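You operate a simulated robot arm through the tools that you are given. There is no shell and no other tool. Be economical: measure what you need, move in short steps, check, and stop when the job is done.

The job below is to be done with a simulated two-armed robot. You get a single attempt, and the scene is never put back.

TASK
Set the small welder's amps and flow as job card E527 prints.
Fine: switch it off first; the cards lie in the drawer of the low cart; leave the cards there and shut the drawer.

The check looks at the end state, three seconds after you hand in, the way a careful person would. Anything else that was tipped, shoved, dropped, spilled or broken makes it a failure.

THE ROBOT
Two 7-joint arms with fingered hands on one trunk, on a base that drives. Base frame: it is fixed to the floor where the robot stands at the start and does not move with it; the origin is under the middle of the robot, x ahead of it, y to its left, z up. Units: mm, rad, N and s.
The left shoulder is at the start at [70, 157, 1264], the right one opposite. With the tool pointing down near the work surface each hand reaches from about 100 to 840 mm from the robot's upright axis, wherever it stands, measured 20 degrees to its own side. Places, roughly: amps dial of the small welder [600, 100, 1100]; cylinder valve of the low welder cart [500, -400, 1000]; drawer of the low welder cart [600, -100, 700]; flow dial of the low welder cart [400, -300, 900]; low welder cart [600, -200, 700]; switch of the small welder [500, 0, 1200]. Payload 5 kg a hand.
The TCP of each hand is the grasp point between the finger pads, 31 mm short of the fingertips. In the tool frame z runs along the fingers and y along their closing line. Largest opening 156 mm; the body of the gripper starts 88 mm behind the TCP. The gripper is a hand of 4 fingers: y runs from the thumb to the fingers, the wrist lies at [0, 0, -249] in the tool frame, and closing takes about 1.5 s.
Orientation is that of the tool frame in the base frame, as a unit quaternion [x, y, z, w]. With the fingers straight down and closing along the base's y, the tool's x points along the base's -x, its y along +y and its z along -z.

THE INTERFACE
- The arms move only by the tool move_arm. It takes "left_moves", "right_moves" or both (then of equal length, played together; a hand with none holds still); each is a list of rows, each a list of 6 numbers: the shift along the base's x, y, z in mm, then the turn, a rotation vector about the base's x, y, z in degrees. In form: [[dx, dy, dz, wx, wy, wz], ...]. A call has 1 to 20 rows; each row is the pose to reach, as a shift and turn from the pose commanded when the call began. "left_grip" and "right_grip" are, for a hand that has rows, the finger opening in mm, from 0 to 156, set as the call begins (left out, the last holds). Rows are played at 5 a second. More than 50 mm and 0.15 rad between two rows, or a gripper value outside its range, and nothing of the call is played. Where a pose cannot be reached the arm comes as near as it can. A force on the tool above 40 N (or 10 N above the force at the start of the call, whichever is more), or a blocked arm, ends the call early, and 0.2 s more pass. The fingers move at their own pace (about 108 mm/s each) and stop on an object; they squeeze with about 22 N. The grip force told is the motor's: it shows also when the fingers shut on nothing. Time passes only in rows, and 0.2 s behind the last, so rows that repeat a pose let the fingers close. The reply holds the time, the measured pose of the TCP, the force on the tool along the base axes, the opening and the grip force, in the units named above and with some noise, with the torque about the TCP (base axes, N m) and any sound that the robot's microphone picked up.
- Cameras (640 x 400 px; columns grow to the right, rows downward): "scene" is now at [128.4, -26.7, 1479.1]; the picture's right is [-0.34, -0.94, 0.00], its down [-0.66, 0.24, -0.71] and it looks along [0.67, -0.24, -0.70] (base axes); focal length 214 px, centre (320, 200). "left" rides on the left gripper at [-72, 2, -111] in its tool frame; the picture's right is [-0.02, -1.00, 0.00], its down [0.84, -0.02, -0.54] and it looks along [0.54, -0.01, 0.84] (tool axes); focal length 234 px, centre (320, 200). "right" rides on the right gripper at [72, 2, -111] in its tool frame; the picture's right is [-0.02, 1.00, 0.00], its down [-0.84, -0.02, -0.54] and it looks along [-0.54, -0.01, 0.84] (tool axes); focal length 234 px, centre (320, 200). There is no depth. A picture from a camera that has moved, and an enlarged one, comes with that camera's place and axes in the base frame and with its lens.
- get_image(camera): a new picture of that camera. No time passes.
- move_column(by): slides the trunk up (or, below 0, down) by that many mm; the arms and the scene camera ride with it, the base frame stays. It gives what a move gives, with no picture.
- roll_base(legs): drives the robot by 1 to 6 legs, each [ahead, turn to the left] in mm and rad, along the robot's own axes; the way and the turn of a leg run together, so that a leg with both is an arc; at most 1500 mm and 3.142 rad a leg. The arms and the cameras ride along, it lands a little off, and it stops where it bumps. It gives what a move gives.
- finger_targets(finger1, finger2, finger3, thumb_bend, hand): sets how far each is bent, from 0 (flat) to 1 (curled in); at 0.3 the hand is open as for a grip, at 0.7 the pads meet at the TCP. One left out holds its place. A second passes; each finger stops where it meets its share of the squeeze, and holds until it gets a number again. A gripper value or a shape takes the hand back. It gives what a move gives, with no picture; readings hold the bend of each and the force on the fingers (four entries, about 0 where the hand has none), thumb and palm.
- preshape(shape, hand): the hand has 4 fingers and takes this shape, open, in about a second: jaw (thumb against the fingers, like two jaws); tri (thumb and two fingers); tip (a fingertip pinch); poke (one finger out to press); point (the index stretched); flat (the hand flat); cup (the hand cupped); fist (a fist). The gripper value then closes the fingers along that shape, each until it touches; the sizes above hold for jaw. It gives what a move gives, with no picture.
- head_to(pan, tilt): turns the head with the scene camera to pan (to the left, within 1.501 rad either way) and tilt (down, from -0.506 to 1.204), counted from straight ahead of the robot. It gives what a move gives.
- enlarge(camera, box): a new picture of the part [left, top, right, bottom] of that camera's present view, enlarged. No time passes.
- finish_job(): hands the job in; it is judged then, once.

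Work in short steps. Places have to be worked out from the pictures, the camera data and where the tool is seen: move nearer, look again, correct. Check each grasp and each placing, and mend what went wrong. You have 120 turns and 108 pictures in all, those below and enlarged ones among them. Open the grippers and draw the arms clear of the work before you hand the job in, unless the task says otherwise; then end with one line.

The tools are called after "Request:" by a JSON object that holds its "name" and its "arguments". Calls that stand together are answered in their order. move_arm: Moves the arms, as the interface text tells. Its arguments: {"type":"object","properties":{"left_moves":{"type":"array","items":{"type":"array","items":{"type":"number"}}},"left_grip":{"type":"number"},"right_moves":{"type":"array","items":{"type":"array","items":{"type":"number"}}},"right_grip":{"type":"number"}},"required":[]} The other tools are called the same way: move_column (by) slides the trunk up or down; preshape (shape, hand) gives the hand a shape; finger_targets (finger1, finger2, finger3, thumb_bend, hand) moves the fingers one by one; roll_base (legs) drives the base; head_to (pan, tilt) turns the head that bears the scene camera; get_image (camera) takes a picture; enlarge (camera, box) takes an enlarged picture of a part of a camera's view; finish_job () hands the job in.

At the start:

```text
time_s: 0.0
left_ee_pos: [697.8, 307.7, 1298.2]
left_tcp_rot: [-0.001, 1.0, 0.001, 0.0]
left_ft_force: [0.4, -0.2, 0.4]
left_torque: [0.0, 0.0, 0.0]
left_finger_gap: 155.9
left_finger_force: 0.0
left_shape: jaw
left_bend: [0.3, 0.3, 0.3, 0.3]
left_finger forces: [0.1, 0.1, 0.0, 0.1, 0.0, 0.1]
right_ee_pos: [567.8, -181.6, 1332.1]
right_tcp_rot: [0.0, 1.0, 0.001, 0.0]
right_ft_force: [0.7, -0.1, 0.6]
right_torque: [0.0, 0.0, 0.03]
right_finger_gap: 156.1
right_finger_force: 0.0
right_shape: jaw
right_bend: [0.3, 0.3, 0.3, 0.3]
right_finger forces: [0.0, 0.1, 0.0, 0.0, 0.1, 0.0]
trunk travel left (down, up): [-650.0, 290.0]
robot x, y, heading: [-2.8, 0.8, 0.0]
head pan, tilt: [-0.346, 0.773]
```

scene: 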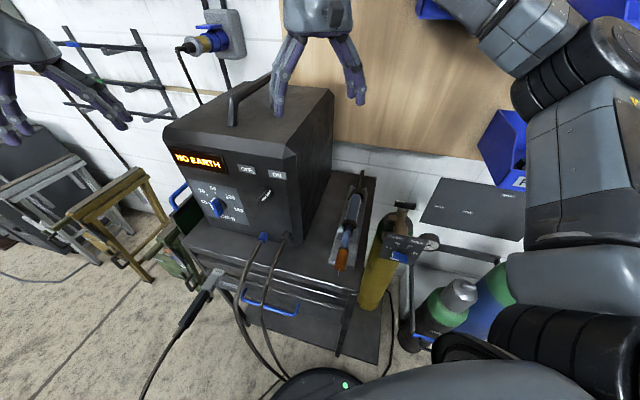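
right: 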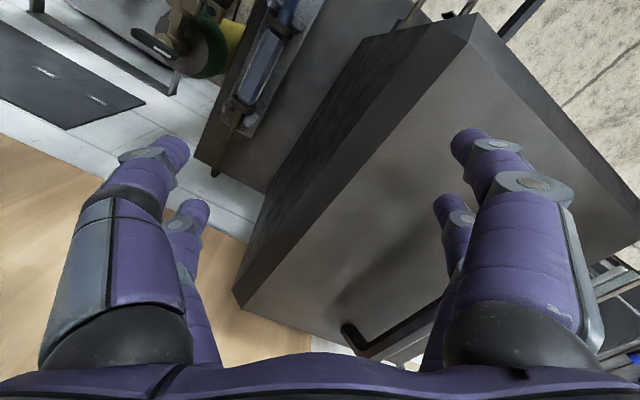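
left: 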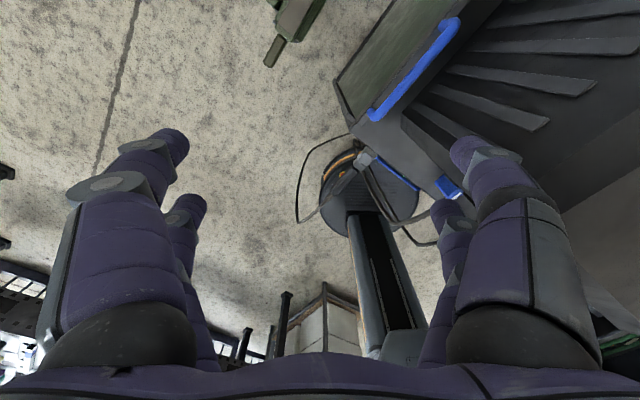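

The welder shows "NO EARTH", with the switch and dial on its front. I enlarge the front and the cart before moving.

Request:
{"name": "enlarge", "arguments": {"camera": "scene", "box": [150, 130, 310, 250]}}

Request:
{"name": "enlarge", "arguments": {"camera": "scene", "box": [170, 180, 490, 380]}}

```text
3.33 times, centred on (230, 190) of scene
camera zoom: at [128.4, -26.7, 1479.1], right [-0.34, -0.94, 0.0], down [-0.66, 0.24, -0.71], along [0.67, -0.24, -0.7], focal length 715 px, centre (620, 233)
```

zoom: 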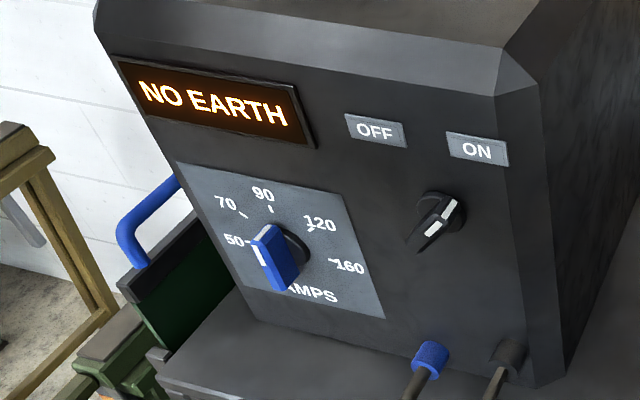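

```text
2.00 times, centred on (330, 280) of scene
camera zoom: at [128.4, -26.7, 1479.1], right [-0.34, -0.94, 0.0], down [-0.66, 0.24, -0.71], along [0.67, -0.24, -0.7], focal length 429 px, centre (300, 40)
```

zoom: 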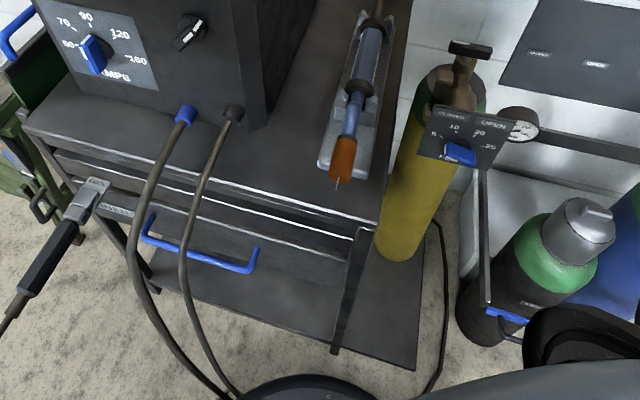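

The right hand hovers right over the welder, so I raise the trunk before driving, and then look around on the left for free floor.

Request:
{"name": "move_column", "arguments": {"by": 200}}

Request:
{"name": "head_to", "arguments": {"pan": -0.5, "tilt": 0.9}}

Request:
{"name": "get_image", "arguments": {"camera": "scene"}}

Request:
{"name": "head_to", "arguments": {"pan": 1.0, "tilt": 0.7}}

Request:
{"name": "get_image", "arguments": {"camera": "scene"}}

```text
time_s: 2.2
left_ee_pos: [697.8, 308.4, 1496.1]
left_tcp_rot: [-0.001, 1.0, 0.0, -0.001]
left_ft_force: [-1.0, 0.3, -0.5]
left_torque: [0.01, 0.0, 0.02]
left_finger_gap: 155.8
left_finger_force: 0.0
left_shape: jaw
left_bend: [0.3, 0.3, 0.3, 0.3]
left_finger forces: [0.0, 0.1, 0.0, 0.0, 0.1, 0.0]
right_ee_pos: [568.7, -181.6, 1532.4]
right_tcp_rot: [-0.001, 1.0, 0.0, 0.0]
right_ft_force: [0.3, 0.1, 0.0]
right_torque: [0.01, 0.01, -0.02]
right_finger_gap: 156.1
right_finger_force: 0.1
right_shape: jaw
right_bend: [0.3, 0.3, 0.3, 0.3]
right_finger forces: [0.0, 0.1, 0.0, 0.0, 0.0, 0.0]
trunk travel left (down, up): [-850.0, 90.0]
robot x, y, heading: [-4.6, 2.0, 0.002]
head pan, tilt: [-0.346, 0.773]
```

```text
time_s: 2.9
left_ee_pos: [696.8, 306.9, 1497.5]
left_tcp_rot: [-0.001, 1.0, 0.0, 0.001]
left_ft_force: [0.0, 0.1, 0.7]
left_torque: [-0.04, -0.02, 0.0]
left_finger_gap: 156.0
left_finger_force: 0.0
left_shape: jaw
left_bend: [0.3, 0.3, 0.3, 0.3]
left_finger forces: [0.0, 0.1, 0.0, 0.0, 0.0, 0.0]
right_ee_pos: [567.4, -181.4, 1531.8]
right_tcp_rot: [0.0, 1.0, 0.0, 0.0]
right_ft_force: [0.6, 0.2, -0.2]
right_torque: [-0.02, 0.02, 0.01]
right_finger_gap: 155.8
right_finger_force: 0.1
right_shape: jaw
right_bend: [0.3, 0.3, 0.3, 0.3]
right_finger forces: [0.0, 0.0, 0.1, 0.0, 0.0, 0.0]
trunk travel left (down, up): [-850.0, 90.0]
robot x, y, heading: [-2.4, -0.8, 0.004]
head pan, tilt: [-0.499, 0.901]
```

```text
102 pictures are left
camera scene: at [117.9, -35.1, 1669.1], right [-0.48, -0.88, 0.0], down [-0.69, 0.37, -0.62], along [0.55, -0.3, -0.78], focal length 214 px, centre (320, 200)
```

scene: 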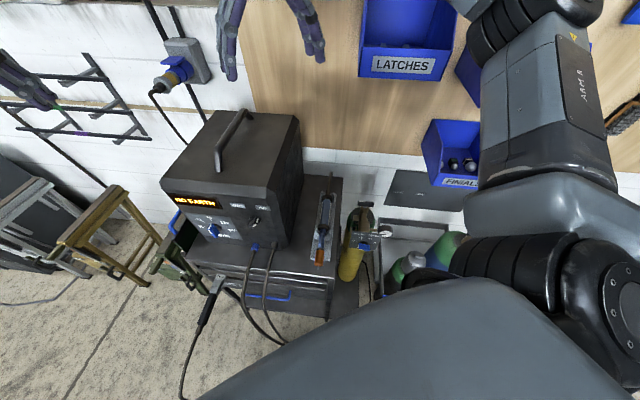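

```text
time_s: 4.5
left_ee_pos: [695.5, 307.0, 1498.2]
left_tcp_rot: [-0.001, 1.0, 0.0, 0.0]
left_ft_force: [-1.1, -0.1, -0.7]
left_torque: [-0.01, 0.0, -0.02]
left_finger_gap: 155.9
left_finger_force: 0.0
left_shape: jaw
left_bend: [0.3, 0.3, 0.3, 0.3]
left_finger forces: [0.0, 0.1, 0.0, 0.0, 0.1, 0.0]
right_ee_pos: [568.1, -181.6, 1532.8]
right_tcp_rot: [0.0, 1.0, 0.0, 0.0]
right_ft_force: [0.0, 0.7, -0.4]
right_torque: [-0.01, -0.04, 0.03]
right_finger_gap: 156.1
right_finger_force: 0.1
right_shape: jaw
right_bend: [0.3, 0.3, 0.3, 0.3]
right_finger forces: [0.1, 0.1, 0.1, 0.0, 0.0, 0.0]
trunk travel left (down, up): [-850.0, 90.0]
robot x, y, heading: [-1.1, 0.3, -0.001]
head pan, tilt: [1.0, 0.7]
```

```text
101 pictures are left
camera scene: at [97.4, 72.5, 1685.3], right [0.84, -0.54, 0.0], down [-0.35, -0.54, -0.76], along [0.41, 0.64, -0.64], focal length 214 px, centre (320, 200)
```

scene: 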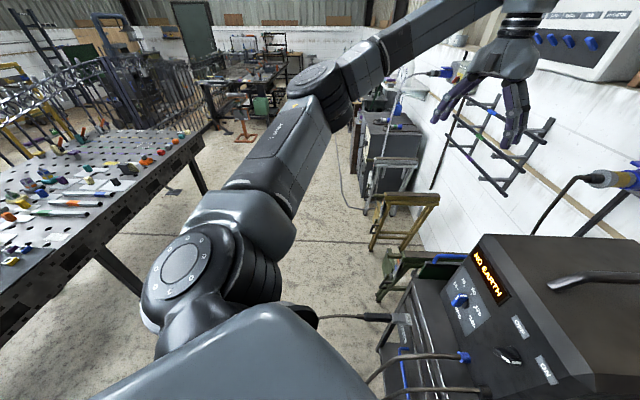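

Triangulating across the views: switch ≈ (495,−28,1152), dial ≈ (582,92,1073), and the panel faces (−0.81,0.59). I drive to about (−67,470) heading −36° so I face the cart squarely, at 750 mm.

Request:
{"name": "roll_base", "arguments": {"legs": [[0, 1.71], [475, 0], [0, -2.34]]}}

Request:
{"name": "head_to", "arguments": {"pan": 0.0, "tilt": 0.9}}

Request:
{"name": "get_image", "arguments": {"camera": "scene"}}

```text
time_s: 17.0
left_ee_pos: [675.9, 277.4, 1496.3]
left_tcp_rot: [0.329, 0.944, 0.0, -0.001]
left_ft_force: [-0.4, -0.6, 1.1]
left_torque: [0.03, 0.0, 0.0]
left_finger_gap: 156.0
left_finger_force: 0.1
left_shape: jaw
left_bend: [0.3, 0.3, 0.3, 0.3]
left_finger forces: [0.1, 0.0, 0.1, 0.0, 0.1, 0.0]
right_ee_pos: [270.6, -25.9, 1533.4]
right_tcp_rot: [0.33, 0.944, 0.001, 0.0]
right_ft_force: [0.4, 0.8, 1.0]
right_torque: [-0.04, 0.01, 0.0]
right_finger_gap: 155.9
right_finger_force: 0.0
right_shape: jaw
right_bend: [0.3, 0.3, 0.3, 0.3]
right_finger forces: [0.0, 0.0, 0.1, 0.0, 0.0, 0.0]
trunk travel left (down, up): [-850.0, 90.0]
robot x, y, heading: [-57.9, 469.6, -0.672]
head pan, tilt: [1.0, 0.7]
```

```text
time_s: 18.3
left_ee_pos: [676.4, 277.7, 1496.7]
left_tcp_rot: [0.329, 0.944, 0.0, 0.0]
left_ft_force: [-0.4, -0.2, 0.2]
left_torque: [0.02, 0.03, 0.0]
left_finger_gap: 156.1
left_finger_force: 0.1
left_shape: jaw
left_bend: [0.3, 0.3, 0.3, 0.3]
left_finger forces: [0.1, 0.1, 0.0, 0.1, 0.0, 0.1]
right_ee_pos: [271.6, -25.9, 1531.6]
right_tcp_rot: [0.33, 0.944, 0.0, 0.0]
right_ft_force: [-0.6, -0.8, 0.2]
right_torque: [-0.01, 0.0, 0.0]
right_finger_gap: 156.0
right_finger_force: 0.1
right_shape: jaw
right_bend: [0.3, 0.3, 0.3, 0.3]
right_finger forces: [0.0, 0.0, 0.0, 0.0, 0.1, 0.0]
trunk travel left (down, up): [-850.0, 90.0]
robot x, y, heading: [-58.3, 469.0, -0.676]
head pan, tilt: [0.0, 0.901]
```

```text
100 pictures are left
camera scene: at [39.6, 392.0, 1669.1], right [-0.62, -0.78, 0.0], down [-0.61, 0.49, -0.62], along [0.49, -0.39, -0.78], focal length 214 px, centre (320, 200)
```

scene: 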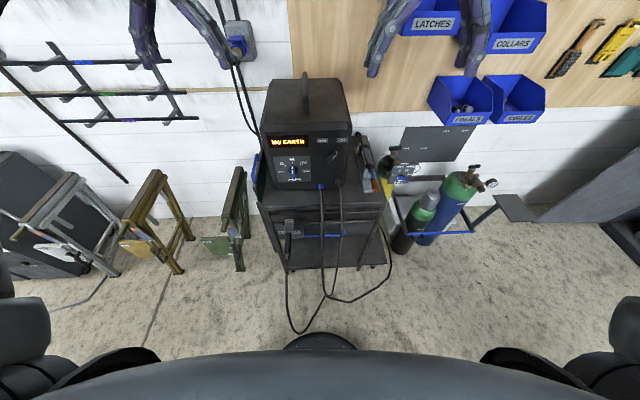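

Now I face the cart nearly squarely. I enlarge the welder front and the flow panel.

Request:
{"name": "enlarge", "arguments": {"camera": "scene", "box": [250, 120, 370, 195]}}

Request:
{"name": "enlarge", "arguments": {"camera": "scene", "box": [250, 140, 442, 260]}}

```text
5.33 times, centred on (310, 158) of scene
camera zoom: at [39.6, 392.0, 1669.1], right [-0.62, -0.78, 0.0], down [-0.61, 0.49, -0.62], along [0.49, -0.39, -0.78], focal length 1144 px, centre (373, 427)
```

zoom: 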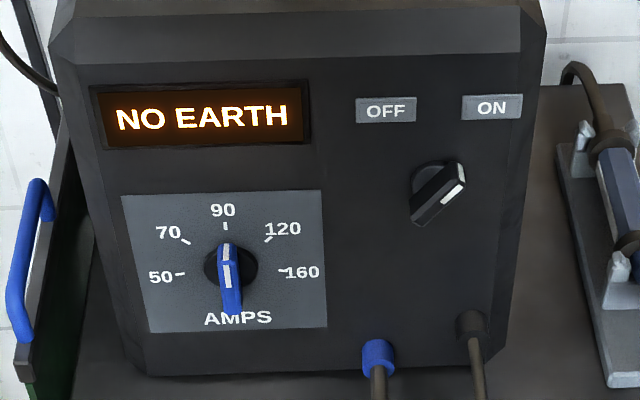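

```text
3.33 times, centred on (346, 200) of scene
camera zoom: at [39.6, 392.0, 1669.1], right [-0.62, -0.78, 0.0], down [-0.61, 0.49, -0.62], along [0.49, -0.39, -0.78], focal length 715 px, centre (233, 200)
```

zoom: 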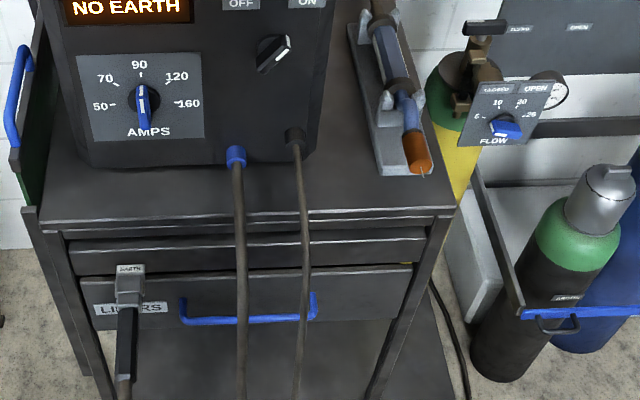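

The drawer label is partly hidden by the earth clamp; I zoom in there and on the flow panel and cylinder.

Request:
{"name": "enlarge", "arguments": {"camera": "scene", "box": [264, 200, 360, 260]}}

Request:
{"name": "enlarge", "arguments": {"camera": "scene", "box": [360, 135, 440, 185]}}

```text
6.67 times, centred on (312, 230) of scene
camera zoom: at [39.6, 392.0, 1669.1], right [-0.62, -0.78, 0.0], down [-0.61, 0.49, -0.62], along [0.49, -0.39, -0.78], focal length 1430 px, centre (373, 0)
```

zoom: 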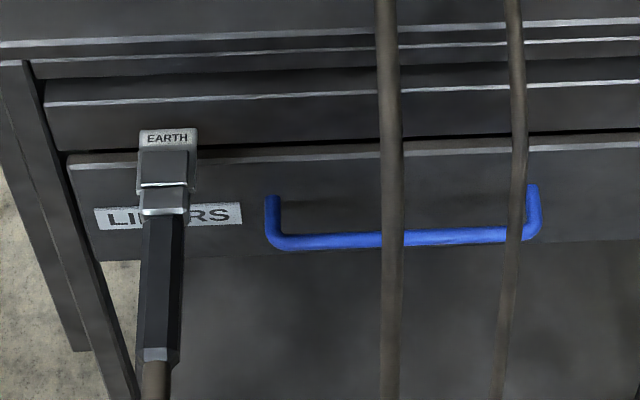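

```text
8.00 times, centred on (400, 160) of scene
camera zoom: at [39.6, 392.0, 1669.1], right [-0.62, -0.78, 0.0], down [-0.61, 0.49, -0.62], along [0.49, -0.39, -0.78], focal length 1716 px, centre (-320, 520)
```

zoom: 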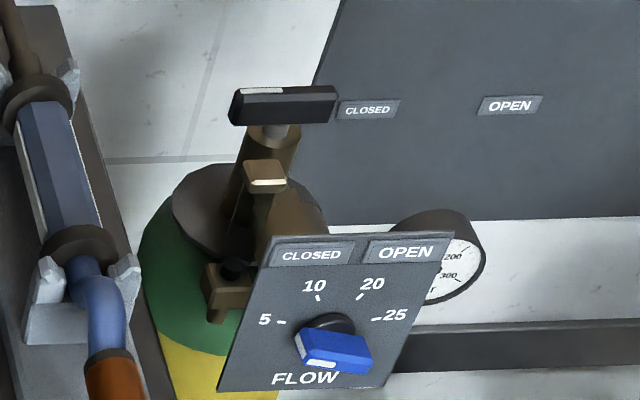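

The layout is clear: switch and amps dial are on the panel ahead, the flow dial is 385 mm to my right, and the drawer is labelled "LI..RS" with the earth clamp in front. I pitch the right hand forward, in front of the welder.

Request:
{"name": "move_arm", "arguments": {"right_moves": [[6, 11, -20, -5.11, -6.38, 0], [12, 21, -40, -10.22, -12.76, 0], [18, 32, -60, -15.33, -19.14, 0], [24, 42, -80, -20.44, -25.52, 0], [30, 53, -100, -25.55, -31.9, 0], [36, 63, -120, -30.66, -38.28, 0], [42, 74, -140, -35.77, -44.66, 0], [48, 85, -160, -40.88, -51.04, 0], [54, 95, -180, -45.99, -57.42, 0], [58, 106, -200, -51.1, -63.8, 0], [62, 116, -220, -56.25, -70.2, 0]]}}

Request:
{"name": "preshape", "arguments": {"hand": "right", "shape": "tip"}}

Request:
{"name": "get_image", "arguments": {"camera": "right"}}

Request:
{"name": "get_image", "arguments": {"camera": "scene"}}

```text
time_s: 20.7
left_ee_pos: [675.6, 276.7, 1498.3]
left_tcp_rot: [0.329, 0.944, 0.0, 0.001]
left_ft_force: [0.4, 0.9, 0.4]
left_torque: [-0.02, 0.0, -0.02]
left_finger_gap: 155.9
left_finger_force: 0.1
left_shape: jaw
left_bend: [0.3, 0.3, 0.3, 0.3]
left_finger forces: [0.0, 0.0, 0.0, 0.0, 0.0, 0.0]
right_ee_pos: [344.2, 67.2, 1449.6]
right_tcp_rot: [0.229, 0.697, -0.232, 0.638]
right_ft_force: [-0.1, 0.1, 0.3]
right_torque: [-0.01, 0.0, 0.01]
right_finger_gap: 155.9
right_finger_force: 0.1
right_shape: jaw
right_bend: [0.3, 0.3, 0.3, 0.3]
right_finger forces: [0.1, 0.0, 0.0, 0.0, 0.1, 0.1]
right hand out of reach, approached as far as the arm can: row 9, 10, 11
trunk travel left (down, up): [-850.0, 90.0]
robot x, y, heading: [-60.3, 470.2, -0.673]
head pan, tilt: [0.0, 0.901]
```

```text
time_s: 21.6
left_ee_pos: [676.4, 277.4, 1497.6]
left_tcp_rot: [0.329, 0.944, 0.0, 0.0]
left_ft_force: [-0.3, 1.2, 0.6]
left_torque: [0.02, 0.04, 0.0]
left_finger_gap: 155.8
left_finger_force: 0.2
left_shape: jaw
left_bend: [0.3, 0.3, 0.3, 0.3]
left_finger forces: [0.0, 0.1, 0.1, 0.0, 0.1, 0.1]
right_ee_pos: [345.8, 67.4, 1446.8]
right_tcp_rot: [0.23, 0.699, -0.231, 0.636]
right_ft_force: [-0.7, 0.2, -0.6]
right_torque: [0.02, -0.01, 0.01]
right_finger_gap: 156.1
right_finger_force: 0.0
right_shape: tip
right_bend: [0.3, 0.3, 0.3, 0.3]
right_finger forces: [0.1, 0.0, 0.0, 0.0, 0.0, 0.1]
trunk travel left (down, up): [-850.0, 90.0]
robot x, y, heading: [-58.5, 466.6, -0.673]
head pan, tilt: [0.0, 0.901]
```

```text
95 pictures are left
camera right: at [253.3, 139.6, 1384.8], right [0.62, 0.79, -0.01], down [-0.37, 0.3, 0.88], along [0.69, -0.54, 0.47], focal length 234 px, centre (320, 200)
```

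right: 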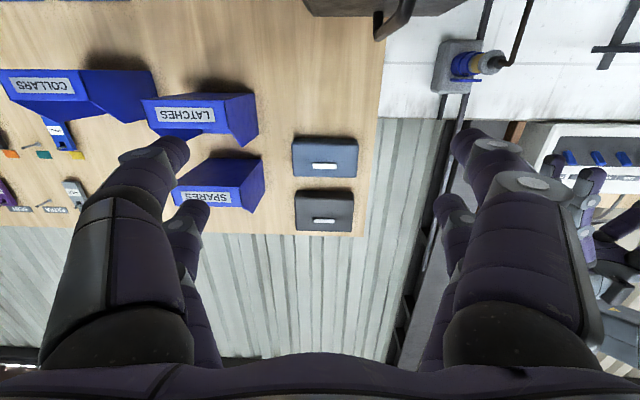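

```text
94 pictures are left
camera scene: at [39.9, 392.0, 1669.1], right [-0.62, -0.78, 0.0], down [-0.61, 0.49, -0.62], along [0.49, -0.39, -0.78], focal length 214 px, centre (320, 200)
```

scene: 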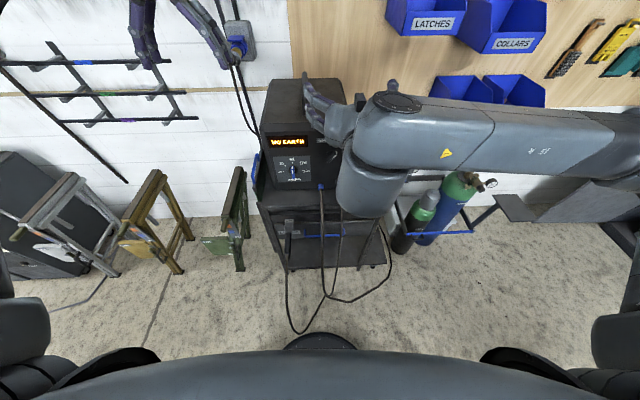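

The forward pose is out of reach because the wrist sits too close to the shoulder. I back off 170 mm and lower the trunk, with the hands still above the welder.

Request:
{"name": "roll_base", "arguments": {"legs": [[-170, 0.045]]}}

Request:
{"name": "move_arm", "arguments": {"right_moves": [[0, -30, 0, 0, 0, 0], [-20, -60, 0, 0, 0, 0], [-40, -90, 0, 0, 0, 0], [-60, -120, 0, 0, 0, 0], [-80, -150, 0, 0, 0, 0]]}}

```text
time_s: 23.0
left_ee_pos: [554.3, 405.9, 1494.9]
left_tcp_rot: [0.309, 0.951, 0.001, -0.001]
left_ft_force: [0.0, 0.3, -1.0]
left_torque: [0.06, 0.04, 0.0]
left_finger_gap: 155.7
left_finger_force: 0.1
left_shape: jaw
left_bend: [0.3, 0.3, 0.3, 0.3]
left_finger forces: [0.0, 0.1, 0.0, 0.0, 0.0, 0.0]
right_ee_pos: [231.9, 183.2, 1446.4]
right_tcp_rot: [0.215, 0.703, -0.218, 0.642]
right_ft_force: [0.5, -0.1, -0.7]
right_torque: [-0.02, -0.02, 0.0]
right_finger_gap: 156.0
right_finger_force: 0.0
right_shape: tip
right_bend: [0.3, 0.3, 0.3, 0.3]
right_finger forces: [0.0, 0.1, 0.1, 0.0, 0.0, 0.0]
trunk travel left (down, up): [-850.0, 90.0]
robot x, y, heading: [-190.4, 570.6, -0.63]
head pan, tilt: [0.0, 0.901]
```

```text
time_s: 24.2
left_ee_pos: [551.0, 404.0, 1496.8]
left_tcp_rot: [0.309, 0.951, 0.001, 0.0]
left_ft_force: [0.9, -0.3, 0.7]
left_torque: [0.08, -0.01, -0.01]
left_finger_gap: 155.8
left_finger_force: 0.0
left_shape: jaw
left_bend: [0.3, 0.3, 0.3, 0.3]
left_finger forces: [0.0, 0.0, 0.1, 0.1, 0.1, 0.0]
right_ee_pos: [167.6, 18.3, 1452.4]
right_tcp_rot: [0.216, 0.704, -0.216, 0.641]
right_ft_force: [0.0, -0.9, 10.1]
right_torque: [0.5, 0.68, 0.08]
right_finger_gap: 156.0
right_finger_force: 0.0
right_shape: tip
right_bend: [0.3, 0.3, 0.3, 0.3]
right_finger forces: [0.0, 0.1, 0.0, 0.0, 0.1, 0.0]
right hand out of reach, approached as far as the arm can: row 2, 3, 4, 5
trunk travel left (down, up): [-850.0, 90.0]
robot x, y, heading: [-192.5, 570.1, -0.629]
head pan, tilt: [0.0, 0.901]
```

The right hand is parked out to the right. Now the left hand, whose camera sits on top when pointing forward, is pitched and brought 200 mm in front of the panel.

Request:
{"name": "move_arm", "arguments": {"left_moves": [[-15, -21, -27, -4.42, -6.06, 0], [-29, -42, -53, -8.84, -12.12, 0], [-44, -64, -80, -13.26, -18.18, 0], [-58, -85, -107, -17.68, -24.24, 0], [-73, -106, -133, -22.1, -30.3, 0], [-88, -127, -160, -26.5, -36.4, 0], [-102, -148, -187, -30.9, -42.4, 0], [-117, -170, -213, -35.4, -48.5, 0], [-131, -191, -240, -39.8, -54.5, 0], [-146, -212, -267, -44.2, -60.6, 0], [-160, -233, -293, -48.6, -66.7, 0], [-175, -254, -320, -53.0, -72.7, 0]], "right_moves": [[-3, 10, 0, 0, 0, 0], [-5, 20, 0, 0, 0, 0], [-5, 20, 0, 0, 0, 0], [-5, 20, 0, 0, 0, 0], [-5, 20, 0, 0, 0, 0], [-5, 20, 0, 0, 0, 0], [-5, 20, 0, 0, 0, 0], [-5, 20, 0, 0, 0, 0], [-5, 20, 0, 0, 0, 0], [-5, 20, 0, 0, 0, 0], [-5, 20, 0, 0, 0, 0], [-5, 20, 0, 0, 0, 0]]}}

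Request:
{"name": "preshape", "arguments": {"hand": "left", "shape": "tip"}}

Request:
{"name": "get_image", "arguments": {"camera": "left"}}

Request:
{"name": "get_image", "arguments": {"camera": "scene"}}

```text
time_s: 27.0
left_ee_pos: [395.2, 163.8, 1182.3]
left_tcp_rot: [0.197, 0.678, -0.211, 0.676]
left_ft_force: [-0.9, -0.4, 0.0]
left_torque: [0.01, 0.04, 0.11]
left_finger_gap: 156.1
left_finger_force: 0.1
left_shape: jaw
left_bend: [0.3, 0.3, 0.3, 0.3]
left_finger forces: [0.2, 0.0, 0.0, 0.1, 0.0, 0.1]
right_ee_pos: [172.3, 29.7, 1457.2]
right_tcp_rot: [0.215, 0.703, -0.216, 0.643]
right_ft_force: [0.2, -0.7, -0.1]
right_torque: [0.0, -0.03, 0.06]
right_finger_gap: 155.7
right_finger_force: 0.0
right_shape: tip
right_bend: [0.3, 0.3, 0.3, 0.3]
right_finger forces: [0.0, 0.0, 0.1, 0.0, 0.0, 0.0]
right hand out of reach, approached as far as the arm can: row 1, 2, 3, 4, 5, 6, 7, 8, 9, 10, 11, 12
trunk travel left (down, up): [-850.0, 90.0]
robot x, y, heading: [-190.9, 571.9, -0.628]
head pan, tilt: [0.0, 0.901]
stopped in row 12 (left hand): the arm was blocked; the commanded pose is now the measured one
```

```text
time_s: 27.9
left_ee_pos: [396.0, 165.4, 1182.0]
left_tcp_rot: [0.197, 0.679, -0.213, 0.675]
left_ft_force: [-0.6, 1.0, 0.5]
left_torque: [0.0, -0.01, -0.03]
left_finger_gap: 156.0
left_finger_force: 0.0
left_shape: tip
left_bend: [0.3, 0.3, 0.3, 0.3]
left_finger forces: [0.0, 0.0, 0.0, 0.1, 0.0, 0.1]
right_ee_pos: [176.1, 34.6, 1458.4]
right_tcp_rot: [0.215, 0.703, -0.219, 0.642]
right_ft_force: [0.3, -0.7, -0.2]
right_torque: [0.0, 0.03, 0.0]
right_finger_gap: 156.0
right_finger_force: 0.2
right_shape: tip
right_bend: [0.3, 0.3, 0.3, 0.3]
right_finger forces: [0.0, 0.0, 0.0, 0.1, 0.1, 0.0]
trunk travel left (down, up): [-850.0, 90.0]
robot x, y, heading: [-189.8, 572.7, -0.627]
head pan, tilt: [0.0, 0.901]
```

```text
93 pictures are left
camera left: at [304.3, 230.3, 1253.2], right [-0.55, -0.83, 0.05], down [-0.47, 0.27, -0.84], along [0.68, -0.49, -0.54], focal length 234 px, centre (320, 200)
```

left: 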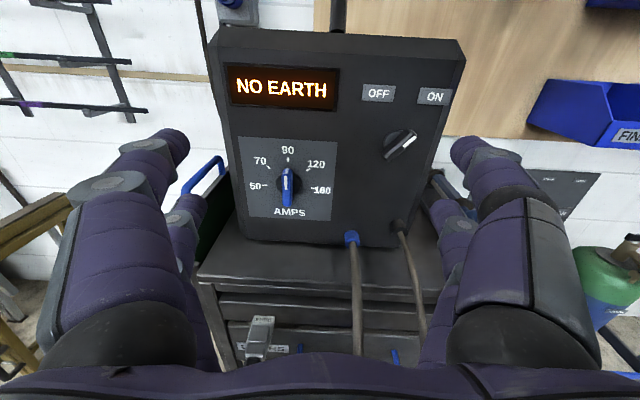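

```text
92 pictures are left
camera scene: at [-89.1, 497.3, 1669.2], right [-0.59, -0.81, 0.0], down [-0.63, 0.46, -0.62], along [0.5, -0.37, -0.78], focal length 214 px, centre (320, 200)
```

scene: 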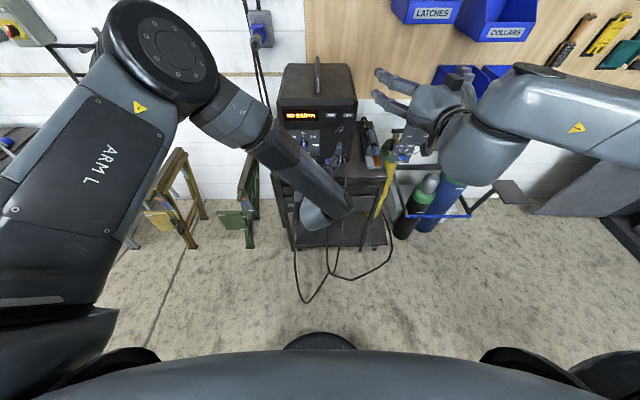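

Excellent front view: the panel is vertical, amps at 90, switch towards ON. To give the wrist more room, I raise the hand and lower the trunk 200 mm.

Request:
{"name": "move_arm", "arguments": {"left_moves": [[0, 0, 40, 0, 0, 0], [0, 0, 80, 0, 0, 0], [0, 0, 120, 0, 0, 0], [0, 0, 160, 0, 0, 0], [0, 0, 160, 0, 0, 0]]}}

Request:
{"name": "move_column", "arguments": {"by": -200}}

Request:
{"name": "get_image", "arguments": {"camera": "left"}}

```text
time_s: 29.1
left_ee_pos: [396.7, 166.7, 1342.4]
left_tcp_rot: [0.197, 0.679, -0.213, 0.675]
left_ft_force: [-0.1, 0.3, -0.3]
left_torque: [0.01, 0.02, 0.0]
left_finger_gap: 155.9
left_finger_force: 0.1
left_shape: tip
left_bend: [0.3, 0.3, 0.3, 0.3]
left_finger forces: [0.0, 0.0, 0.1, 0.0, 0.1, 0.0]
right_ee_pos: [175.2, 33.1, 1458.5]
right_tcp_rot: [0.215, 0.703, -0.218, 0.642]
right_ft_force: [-0.5, -0.1, -0.5]
right_torque: [-0.02, 0.01, 0.0]
right_finger_gap: 155.9
right_finger_force: 0.1
right_shape: tip
right_bend: [0.3, 0.3, 0.3, 0.3]
right_finger forces: [0.0, 0.1, 0.0, 0.0, 0.0, 0.0]
trunk travel left (down, up): [-850.0, 90.0]
robot x, y, heading: [-192.9, 569.2, -0.627]
head pan, tilt: [0.0, 0.901]
```

```text
time_s: 31.3
left_ee_pos: [397.4, 166.3, 1141.5]
left_tcp_rot: [0.197, 0.679, -0.212, 0.675]
left_ft_force: [-0.4, -0.6, 0.3]
left_torque: [-0.01, -0.01, -0.02]
left_finger_gap: 156.0
left_finger_force: 0.1
left_shape: tip
left_bend: [0.3, 0.3, 0.3, 0.3]
left_finger forces: [0.0, 0.0, 0.0, 0.1, 0.1, 0.0]
right_ee_pos: [174.7, 33.0, 1257.3]
right_tcp_rot: [0.215, 0.703, -0.218, 0.642]
right_ft_force: [-0.2, 0.4, 0.0]
right_torque: [0.01, 0.02, 0.03]
right_finger_gap: 155.9
right_finger_force: 0.0
right_shape: tip
right_bend: [0.3, 0.3, 0.3, 0.3]
right_finger forces: [0.0, 0.0, 0.1, 0.0, 0.0, 0.1]
trunk travel left (down, up): [-650.0, 290.0]
robot x, y, heading: [-191.7, 568.8, -0.626]
head pan, tilt: [0.0, 0.901]
```

```text
91 pictures are left
camera left: at [304.8, 230.6, 1213.8], right [-0.55, -0.83, 0.05], down [-0.47, 0.27, -0.84], along [0.68, -0.49, -0.54], focal length 234 px, centre (320, 200)
```

left: 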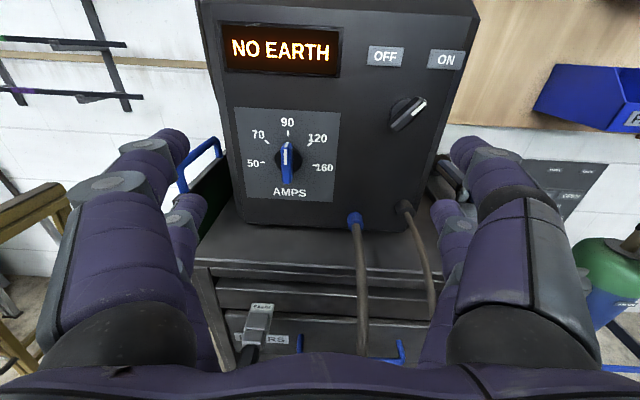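

Switch confirmed at ≈(493,−30,1152), with its bar pointing up-right at about 45°. I roll the left hand ~48° clockwise and place the TCP 70 mm in front of it, fingers part-closed.

Request:
{"name": "move_arm", "arguments": {"left_moves": [[6, -22, 2, 5.55, -4.03, 0], [11, -44, 3, 11.1, -8.06, 0], [17, -66, 5, 16.6, -12.1, 0], [22, -89, 6, 22.2, -16.1, 0], [28, -111, 8, 27.7, -20.2, 0], [33, -133, 9, 33.3, -24.2, 0], [39, -155, 11, 38.8, -28.2, 0]], "left_grip": 60}}

Request:
{"name": "get_image", "arguments": {"camera": "left"}}

Request:
{"name": "enlarge", "arguments": {"camera": "scene", "box": [260, 80, 420, 180]}}

```text
time_s: 32.9
left_ee_pos: [436.8, 9.9, 1150.3]
left_tcp_rot: [0.455, 0.528, 0.077, 0.713]
left_ft_force: [0.1, -1.3, -0.4]
left_torque: [0.01, -0.01, 0.02]
left_finger_gap: 60.4
left_finger_force: 0.1
left_shape: tip
left_bend: [0.73, 0.73, 0.73, 0.7]
left_finger forces: [0.0, 0.0, 0.1, 0.1, 0.0, 0.0]
right_ee_pos: [174.8, 29.8, 1260.1]
right_tcp_rot: [0.217, 0.701, -0.22, 0.643]
right_ft_force: [1.7, -17.1, 11.0]
right_torque: [0.38, -0.34, -0.55]
right_finger_gap: 155.7
right_finger_force: 0.0
right_shape: tip
right_bend: [0.4, 0.3, 0.3, 0.3]
right_finger forces: [0.0, 0.0, 0.0, 0.0, 0.0, 0.0]
trunk travel left (down, up): [-650.0, 290.0]
robot x, y, heading: [-192.4, 569.1, -0.632]
head pan, tilt: [0.0, 0.901]
```

```text
90 pictures are left
camera left: at [313.2, 32.1, 1197.8], right [-0.38, -0.59, -0.71], down [-0.1, 0.79, -0.6], along [0.92, -0.16, -0.36], focal length 234 px, centre (320, 200)
```

left: 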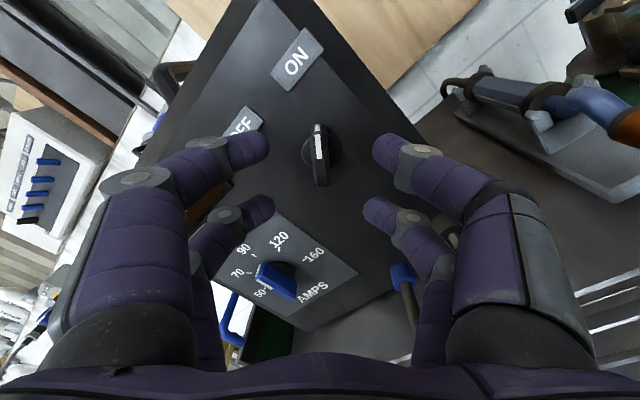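

```text
4.00 times, centred on (340, 130) of scene
camera zoom: at [-89.6, 495.0, 1469.0], right [-0.59, -0.81, 0.0], down [-0.63, 0.46, -0.62], along [0.5, -0.36, -0.78], focal length 858 px, centre (240, 480)
```

zoom: 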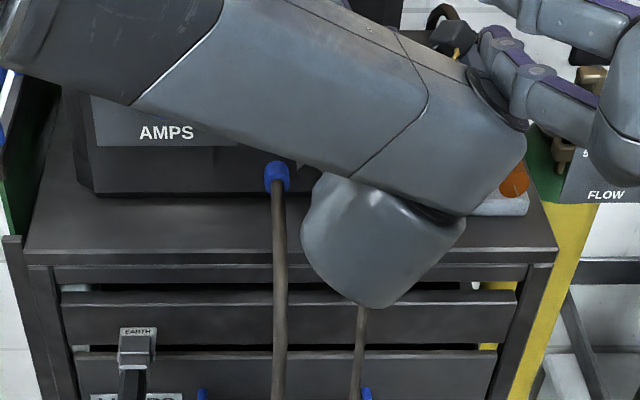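

The knob is centred between the two finger pairs and the roll matches it. The right hand reads −17 N because it touches the left forearm, so I fold it away to the right first.

Request:
{"name": "move_arm", "arguments": {"right_moves": [[-8, -11, 12, 4.4, 6.06, 0], [-16, -22, 25, 8.8, 12.1, 0], [-24, -33, 37, 13.2, 18.2, 0], [-32, -44, 50, 17.6, 24.2, 0], [-40, -55, 62, 22, 30.3, 0], [-48, -66, 75, 26.4, 36.4, 0], [-56, -77, 87, 30.8, 42.4, 0], [-64, -88, 100, 35.3, 48.5, 0], [-72, -99, 112, 39.7, 54.6, 0]]}}

Request:
{"name": "get_image", "arguments": {"camera": "scene"}}

```text
time_s: 34.9
left_ee_pos: [437.6, 11.0, 1152.4]
left_tcp_rot: [0.453, 0.529, 0.076, 0.714]
left_ft_force: [-0.5, -0.2, -0.5]
left_torque: [0.01, -0.04, 0.0]
left_finger_gap: 60.1
left_finger_force: 0.1
left_shape: tip
left_bend: [0.73, 0.73, 0.73, 0.7]
left_finger forces: [0.1, 0.0, 0.0, 0.0, 0.1, 0.1]
right_ee_pos: [104.4, -66.2, 1368.4]
right_tcp_rot: [0.29, 0.944, -0.048, 0.147]
right_ft_force: [0.4, -0.5, -0.3]
right_torque: [0.0, 0.02, 0.02]
right_finger_gap: 156.2
right_finger_force: 0.1
right_shape: tip
right_bend: [0.3, 0.3, 0.3, 0.3]
right_finger forces: [0.0, 0.0, 0.1, 0.0, 0.0, 0.0]
trunk travel left (down, up): [-650.0, 290.0]
robot x, y, heading: [-190.2, 568.5, -0.625]
head pan, tilt: [0.0, 0.901]
```

```text
88 pictures are left
camera scene: at [-88.1, 495.9, 1468.9], right [-0.59, -0.81, 0.0], down [-0.63, 0.46, -0.62], along [0.5, -0.36, -0.78], focal length 214 px, centre (320, 200)
```

scene: 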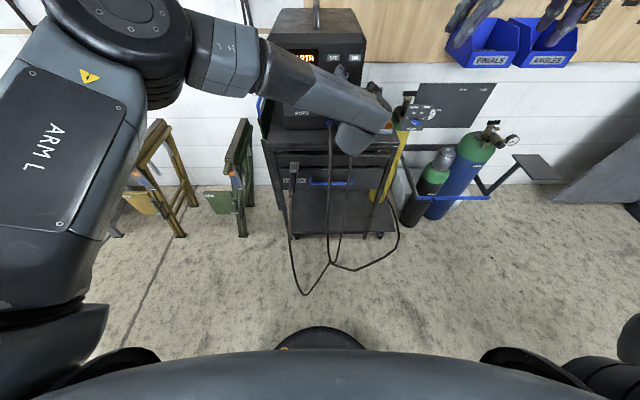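

Right hand is clear. I advance 54 mm so the fingertips straddle the switch bar, then check before closing.

Request:
{"name": "move_arm", "arguments": {"left_moves": [[11, -8, 0, 0, 0, 0], [22, -16, 0, 0, 0, 0], [33, -24, 0, 0, 0, 0], [44, -32, 0, 0, 0, 0], [44, -32, 0, 0, 0, 0]], "left_grip": 50}}

Request:
{"name": "get_image", "arguments": {"camera": "left"}}

```text
time_s: 36.1
left_ee_pos: [478.2, -19.7, 1151.9]
left_tcp_rot: [0.453, 0.529, 0.077, 0.714]
left_ft_force: [-4.0, 3.7, -1.4]
left_torque: [0.16, 0.25, 0.0]
left_finger_gap: 50.5
left_finger_force: 0.1
left_shape: tip
left_bend: [0.73, 0.73, 0.74, 0.7]
left_finger forces: [0.0, 0.0, 5.0, 0.1, 0.0, 0.0]
right_ee_pos: [103.0, -65.4, 1369.5]
right_tcp_rot: [0.291, 0.944, -0.049, 0.148]
right_ft_force: [-0.3, 0.0, 0.4]
right_torque: [0.01, -0.04, 0.04]
right_finger_gap: 156.3
right_finger_force: 0.1
right_shape: tip
right_bend: [0.3, 0.3, 0.3, 0.3]
right_finger forces: [0.1, 0.0, 0.0, 0.0, 0.0, 0.0]
trunk travel left (down, up): [-650.0, 290.0]
robot x, y, heading: [-191.9, 570.0, -0.628]
head pan, tilt: [0.0, 0.901]
```

```text
87 pictures are left
camera left: at [355.4, 1.2, 1199.8], right [-0.38, -0.59, -0.71], down [-0.1, 0.79, -0.61], along [0.92, -0.16, -0.36], focal length 234 px, centre (320, 200)
```

left: 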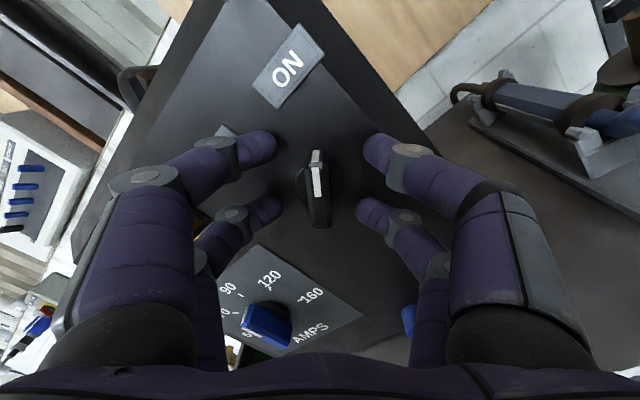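

One finger lightly touches the panel at 5 N. I back off 4 mm and close on the bar.

Request:
{"name": "move_arm", "arguments": {"left_moves": [[-4, 3, 0, 0, 0, 0], [-4, 3, 0, 0, 0, 0], [-4, 3, 0, 0, 0, 0], [-4, 3, 0, 0, 0, 0], [-4, 3, 0, 0, 0, 0], [-4, 3, 0, 0, 0, 0], [-4, 3, 0, 0, 0, 0]], "left_grip": 5}}

Request:
{"name": "get_image", "arguments": {"camera": "left"}}

```text
time_s: 37.7
left_ee_pos: [476.3, -19.1, 1152.5]
left_tcp_rot: [0.453, 0.528, 0.076, 0.714]
left_ft_force: [2.0, -3.3, 2.1]
left_torque: [-0.07, -0.01, -0.02]
left_finger_gap: 5.8
left_finger_force: 0.1
left_shape: tip
left_bend: [0.65, 0.67, 0.65, 0.7]
left_finger forces: [2.4, 0.7, 2.2, 0.0, 0.5, 0.0]
right_ee_pos: [103.6, -65.9, 1369.1]
right_tcp_rot: [0.291, 0.944, -0.048, 0.148]
right_ft_force: [0.1, -0.6, 0.0]
right_torque: [-0.01, -0.02, 0.0]
right_finger_gap: 155.5
right_finger_force: 0.0
right_shape: tip
right_bend: [0.3, 0.3, 0.3, 0.3]
right_finger forces: [0.1, 0.0, 0.0, 0.0, 0.0, 0.0]
trunk travel left (down, up): [-650.0, 290.0]
robot x, y, heading: [-195.7, 569.8, -0.627]
head pan, tilt: [0.0, 0.901]
```

```text
86 pictures are left
camera left: at [352.7, 3.6, 1199.5], right [-0.38, -0.59, -0.71], down [-0.1, 0.79, -0.61], along [0.92, -0.16, -0.36], focal length 234 px, centre (320, 200)
```

left: 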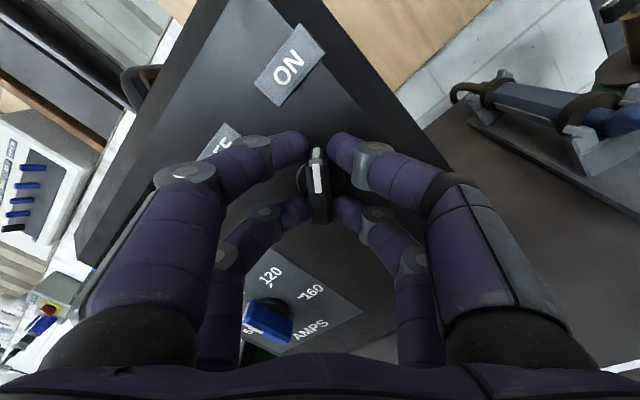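

The fingers are around the bar, but the grip centre is ~7 mm low along the bar. I shift, close fully, then turn counter-clockwise 56° and look.

Request:
{"name": "move_arm", "arguments": {"left_moves": [[-3, -4, 5, 0, 0, 0], [-3, -4, 5, 0, 0, 0], [-3, -4, 5, 0, 0, 0], [-3, -4, 5, 0, 0, 0], [-3, -4, 5, -6.47, 4.7, 0], [-3, -4, 5, -12.94, 9.4, 0], [-3, -4, 5, -19.4, 14.1, 0], [-3, -4, 5, -25.9, 18.8, 0], [-3, -4, 5, -32.4, 23.5, 0], [-3, -4, 5, -38.8, 28.2, 0], [-3, -4, 5, -45.3, 32.9, 0]], "left_grip": 0}}

Request:
{"name": "get_image", "arguments": {"camera": "left"}}

```text
time_s: 40.1
left_ee_pos: [476.4, -18.8, 1157.9]
left_tcp_rot: [0.146, 0.693, -0.259, 0.657]
left_ft_force: [10.1, 17.7, -8.1]
left_torque: [0.32, 0.18, 0.5]
left_finger_gap: 2.1
left_finger_force: 22.3
left_shape: tip
left_bend: [0.71, 0.66, 0.69, 0.72]
left_finger forces: [27.4, 30.6, 16.0, 0.0, 0.1, 0.0]
right_ee_pos: [107.8, -62.5, 1369.1]
right_tcp_rot: [0.291, 0.944, -0.051, 0.147]
right_ft_force: [-0.3, 0.1, 0.3]
right_torque: [-0.02, 0.0, 0.0]
right_finger_gap: 156.3
right_finger_force: 0.1
right_shape: tip
right_bend: [0.3, 0.3, 0.3, 0.3]
right_finger forces: [0.0, 0.0, 0.1, 0.1, 0.1, 0.1]
trunk travel left (down, up): [-650.0, 290.0]
robot x, y, heading: [-191.3, 565.1, -0.627]
head pan, tilt: [0.0, 0.901]
```

```text
85 pictures are left
camera left: at [391.2, 54.1, 1229.3], right [-0.54, -0.82, 0.19], down [-0.55, 0.17, -0.82], along [0.64, -0.55, -0.54], focal length 234 px, centre (320, 200)
```

left: 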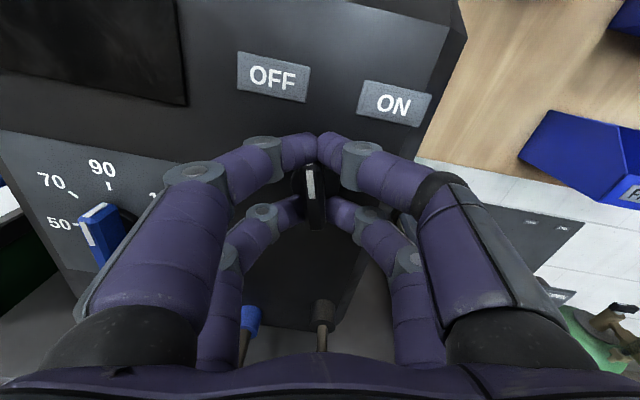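

The knob turned with the hand and now points just left of upright. I continue counter-clockwise another 40°.

Request:
{"name": "move_arm", "arguments": {"left_moves": [[0, 0, 0, -6.47, 4.7, 0], [0, 0, 0, -12.94, 9.4, 0], [0, 0, 0, -19.4, 14.1, 0], [0, 0, 0, -25.9, 18.8, 0], [0, 0, 0, -32.4, 23.5, 0]]}}

Request:
{"name": "get_image", "arguments": {"camera": "left"}}

```text
time_s: 41.3
left_ee_pos: [479.1, -14.2, 1161.6]
left_tcp_rot: [-0.099, 0.708, -0.466, 0.52]
left_ft_force: [19.3, 28.5, 4.8]
left_torque: [1.05, -0.32, 0.53]
left_finger_gap: 2.7
left_finger_force: 21.6
left_shape: tip
left_bend: [0.71, 0.61, 0.71, 0.72]
left_finger forces: [49.2, 35.1, 13.4, 0.1, 0.0, 0.0]
right_ee_pos: [106.0, -59.8, 1372.3]
right_tcp_rot: [0.29, 0.944, -0.052, 0.147]
right_ft_force: [-0.5, -0.1, 0.2]
right_torque: [-0.01, 0.02, -0.04]
right_finger_gap: 155.8
right_finger_force: 0.1
right_shape: tip
right_bend: [0.3, 0.3, 0.3, 0.3]
right_finger forces: [0.1, 0.1, 0.0, 0.0, 0.0, 0.0]
trunk travel left (down, up): [-650.0, 290.0]
robot x, y, heading: [-190.9, 570.8, -0.628]
head pan, tilt: [0.0, 0.901]
```

```text
84 pictures are left
camera left: at [418.2, 93.4, 1209.0], right [-0.33, -0.53, 0.78], down [-0.83, -0.23, -0.51], along [0.45, -0.81, -0.36], focal length 234 px, centre (320, 200)
```

left: 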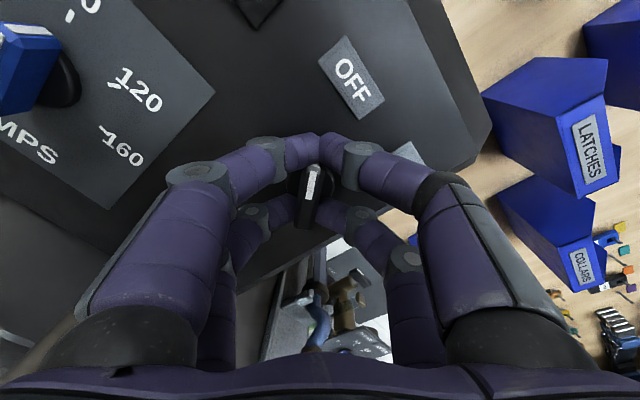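

The bar lags the hand slightly and torque has risen, suggesting the stop. I open and back off to check.

Request:
{"name": "move_arm", "arguments": {"left_moves": [[0, 0, 0, 0, 0, 0], [0, 0, 0, 0, 0, 0], [-12, 9, 0, 0, 0, 0], [-30, 22, 0, 0, 0, 0], [-55, 40, 0, 0, 0, 0], [-80, 58, 0, 0, 0, 0]], "left_grip": 80}}

Request:
{"name": "get_image", "arguments": {"camera": "left"}}

```text
time_s: 42.7
left_ee_pos: [391.4, 36.9, 1159.0]
left_tcp_rot: [-0.094, 0.711, -0.465, 0.519]
left_ft_force: [0.7, -0.1, -0.9]
left_torque: [0.01, 0.0, 0.01]
left_finger_gap: 79.6
left_finger_force: 0.1
left_shape: tip
left_bend: [0.73, 0.73, 0.73, 0.7]
left_finger forces: [0.0, 0.0, 0.1, 0.0, 0.1, 0.1]
right_ee_pos: [103.1, -66.2, 1369.1]
right_tcp_rot: [0.291, 0.944, -0.049, 0.148]
right_ft_force: [0.3, -0.1, 0.5]
right_torque: [-0.02, 0.03, 0.03]
right_finger_gap: 155.9
right_finger_force: 0.0
right_shape: tip
right_bend: [0.3, 0.3, 0.3, 0.3]
right_finger forces: [0.0, 0.1, 0.1, 0.0, 0.1, 0.0]
trunk travel left (down, up): [-650.0, 290.0]
robot x, y, heading: [-190.5, 569.8, -0.626]
head pan, tilt: [0.0, 0.901]
```

```text
83 pictures are left
camera left: at [331.3, 144.6, 1208.2], right [-0.34, -0.54, 0.77], down [-0.83, -0.22, -0.51], along [0.45, -0.82, -0.37], focal length 234 px, centre (320, 200)
```

left: 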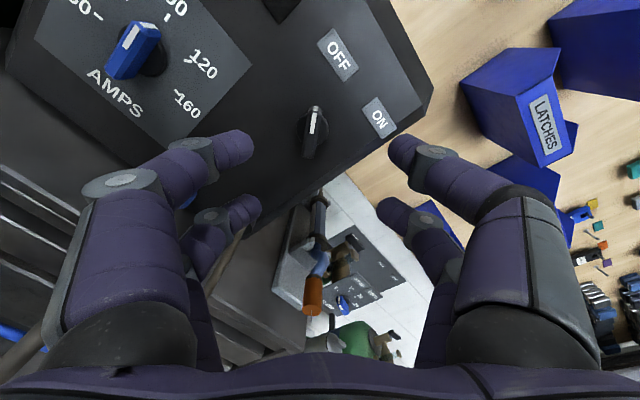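

The pointer now points at the OFF side. I roll back to neutral and check the display.

Request:
{"name": "move_arm", "arguments": {"left_moves": [[-5, 12, 2, 5.55, -4.03, 0], [-10, 24, 4, 11.1, -8.06, 0], [-15, 36, 6, 16.6, -12.1, 0], [-20, 48, 8, 22.2, -16.1, 0], [-25, 60, 10, 27.7, -20.2, 0], [-30, 72, 12, 33.3, -24.2, 0]]}}

Request:
{"name": "get_image", "arguments": {"camera": "left"}}

```text
time_s: 44.1
left_ee_pos: [362.7, 109.7, 1169.2]
left_tcp_rot: [0.156, 0.69, -0.251, 0.66]
left_ft_force: [-0.2, -0.4, 0.1]
left_torque: [0.0, 0.02, 0.0]
left_finger_gap: 79.5
left_finger_force: 0.1
left_shape: tip
left_bend: [0.73, 0.73, 0.73, 0.7]
left_finger forces: [0.0, 0.1, 0.1, 0.1, 0.0, 0.0]
right_ee_pos: [104.9, -65.0, 1369.7]
right_tcp_rot: [0.29, 0.944, -0.048, 0.148]
right_ft_force: [0.0, -0.3, -0.2]
right_torque: [-0.03, 0.0, 0.0]
right_finger_gap: 155.8
right_finger_force: 0.0
right_shape: tip
right_bend: [0.3, 0.3, 0.3, 0.3]
right_finger forces: [0.1, 0.1, 0.1, 0.0, 0.0, 0.1]
trunk travel left (down, up): [-650.0, 290.0]
robot x, y, heading: [-193.4, 568.2, -0.627]
head pan, tilt: [0.0, 0.901]
```

```text
82 pictures are left
camera left: at [275.9, 180.6, 1241.2], right [-0.55, -0.82, 0.16], down [-0.53, 0.19, -0.83], along [0.65, -0.54, -0.54], focal length 234 px, centre (320, 200)
```

left: 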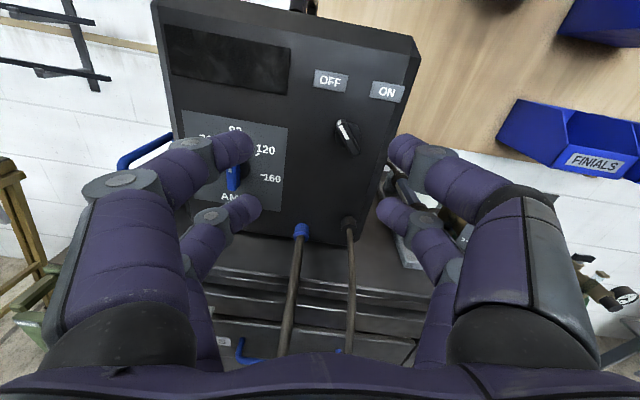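

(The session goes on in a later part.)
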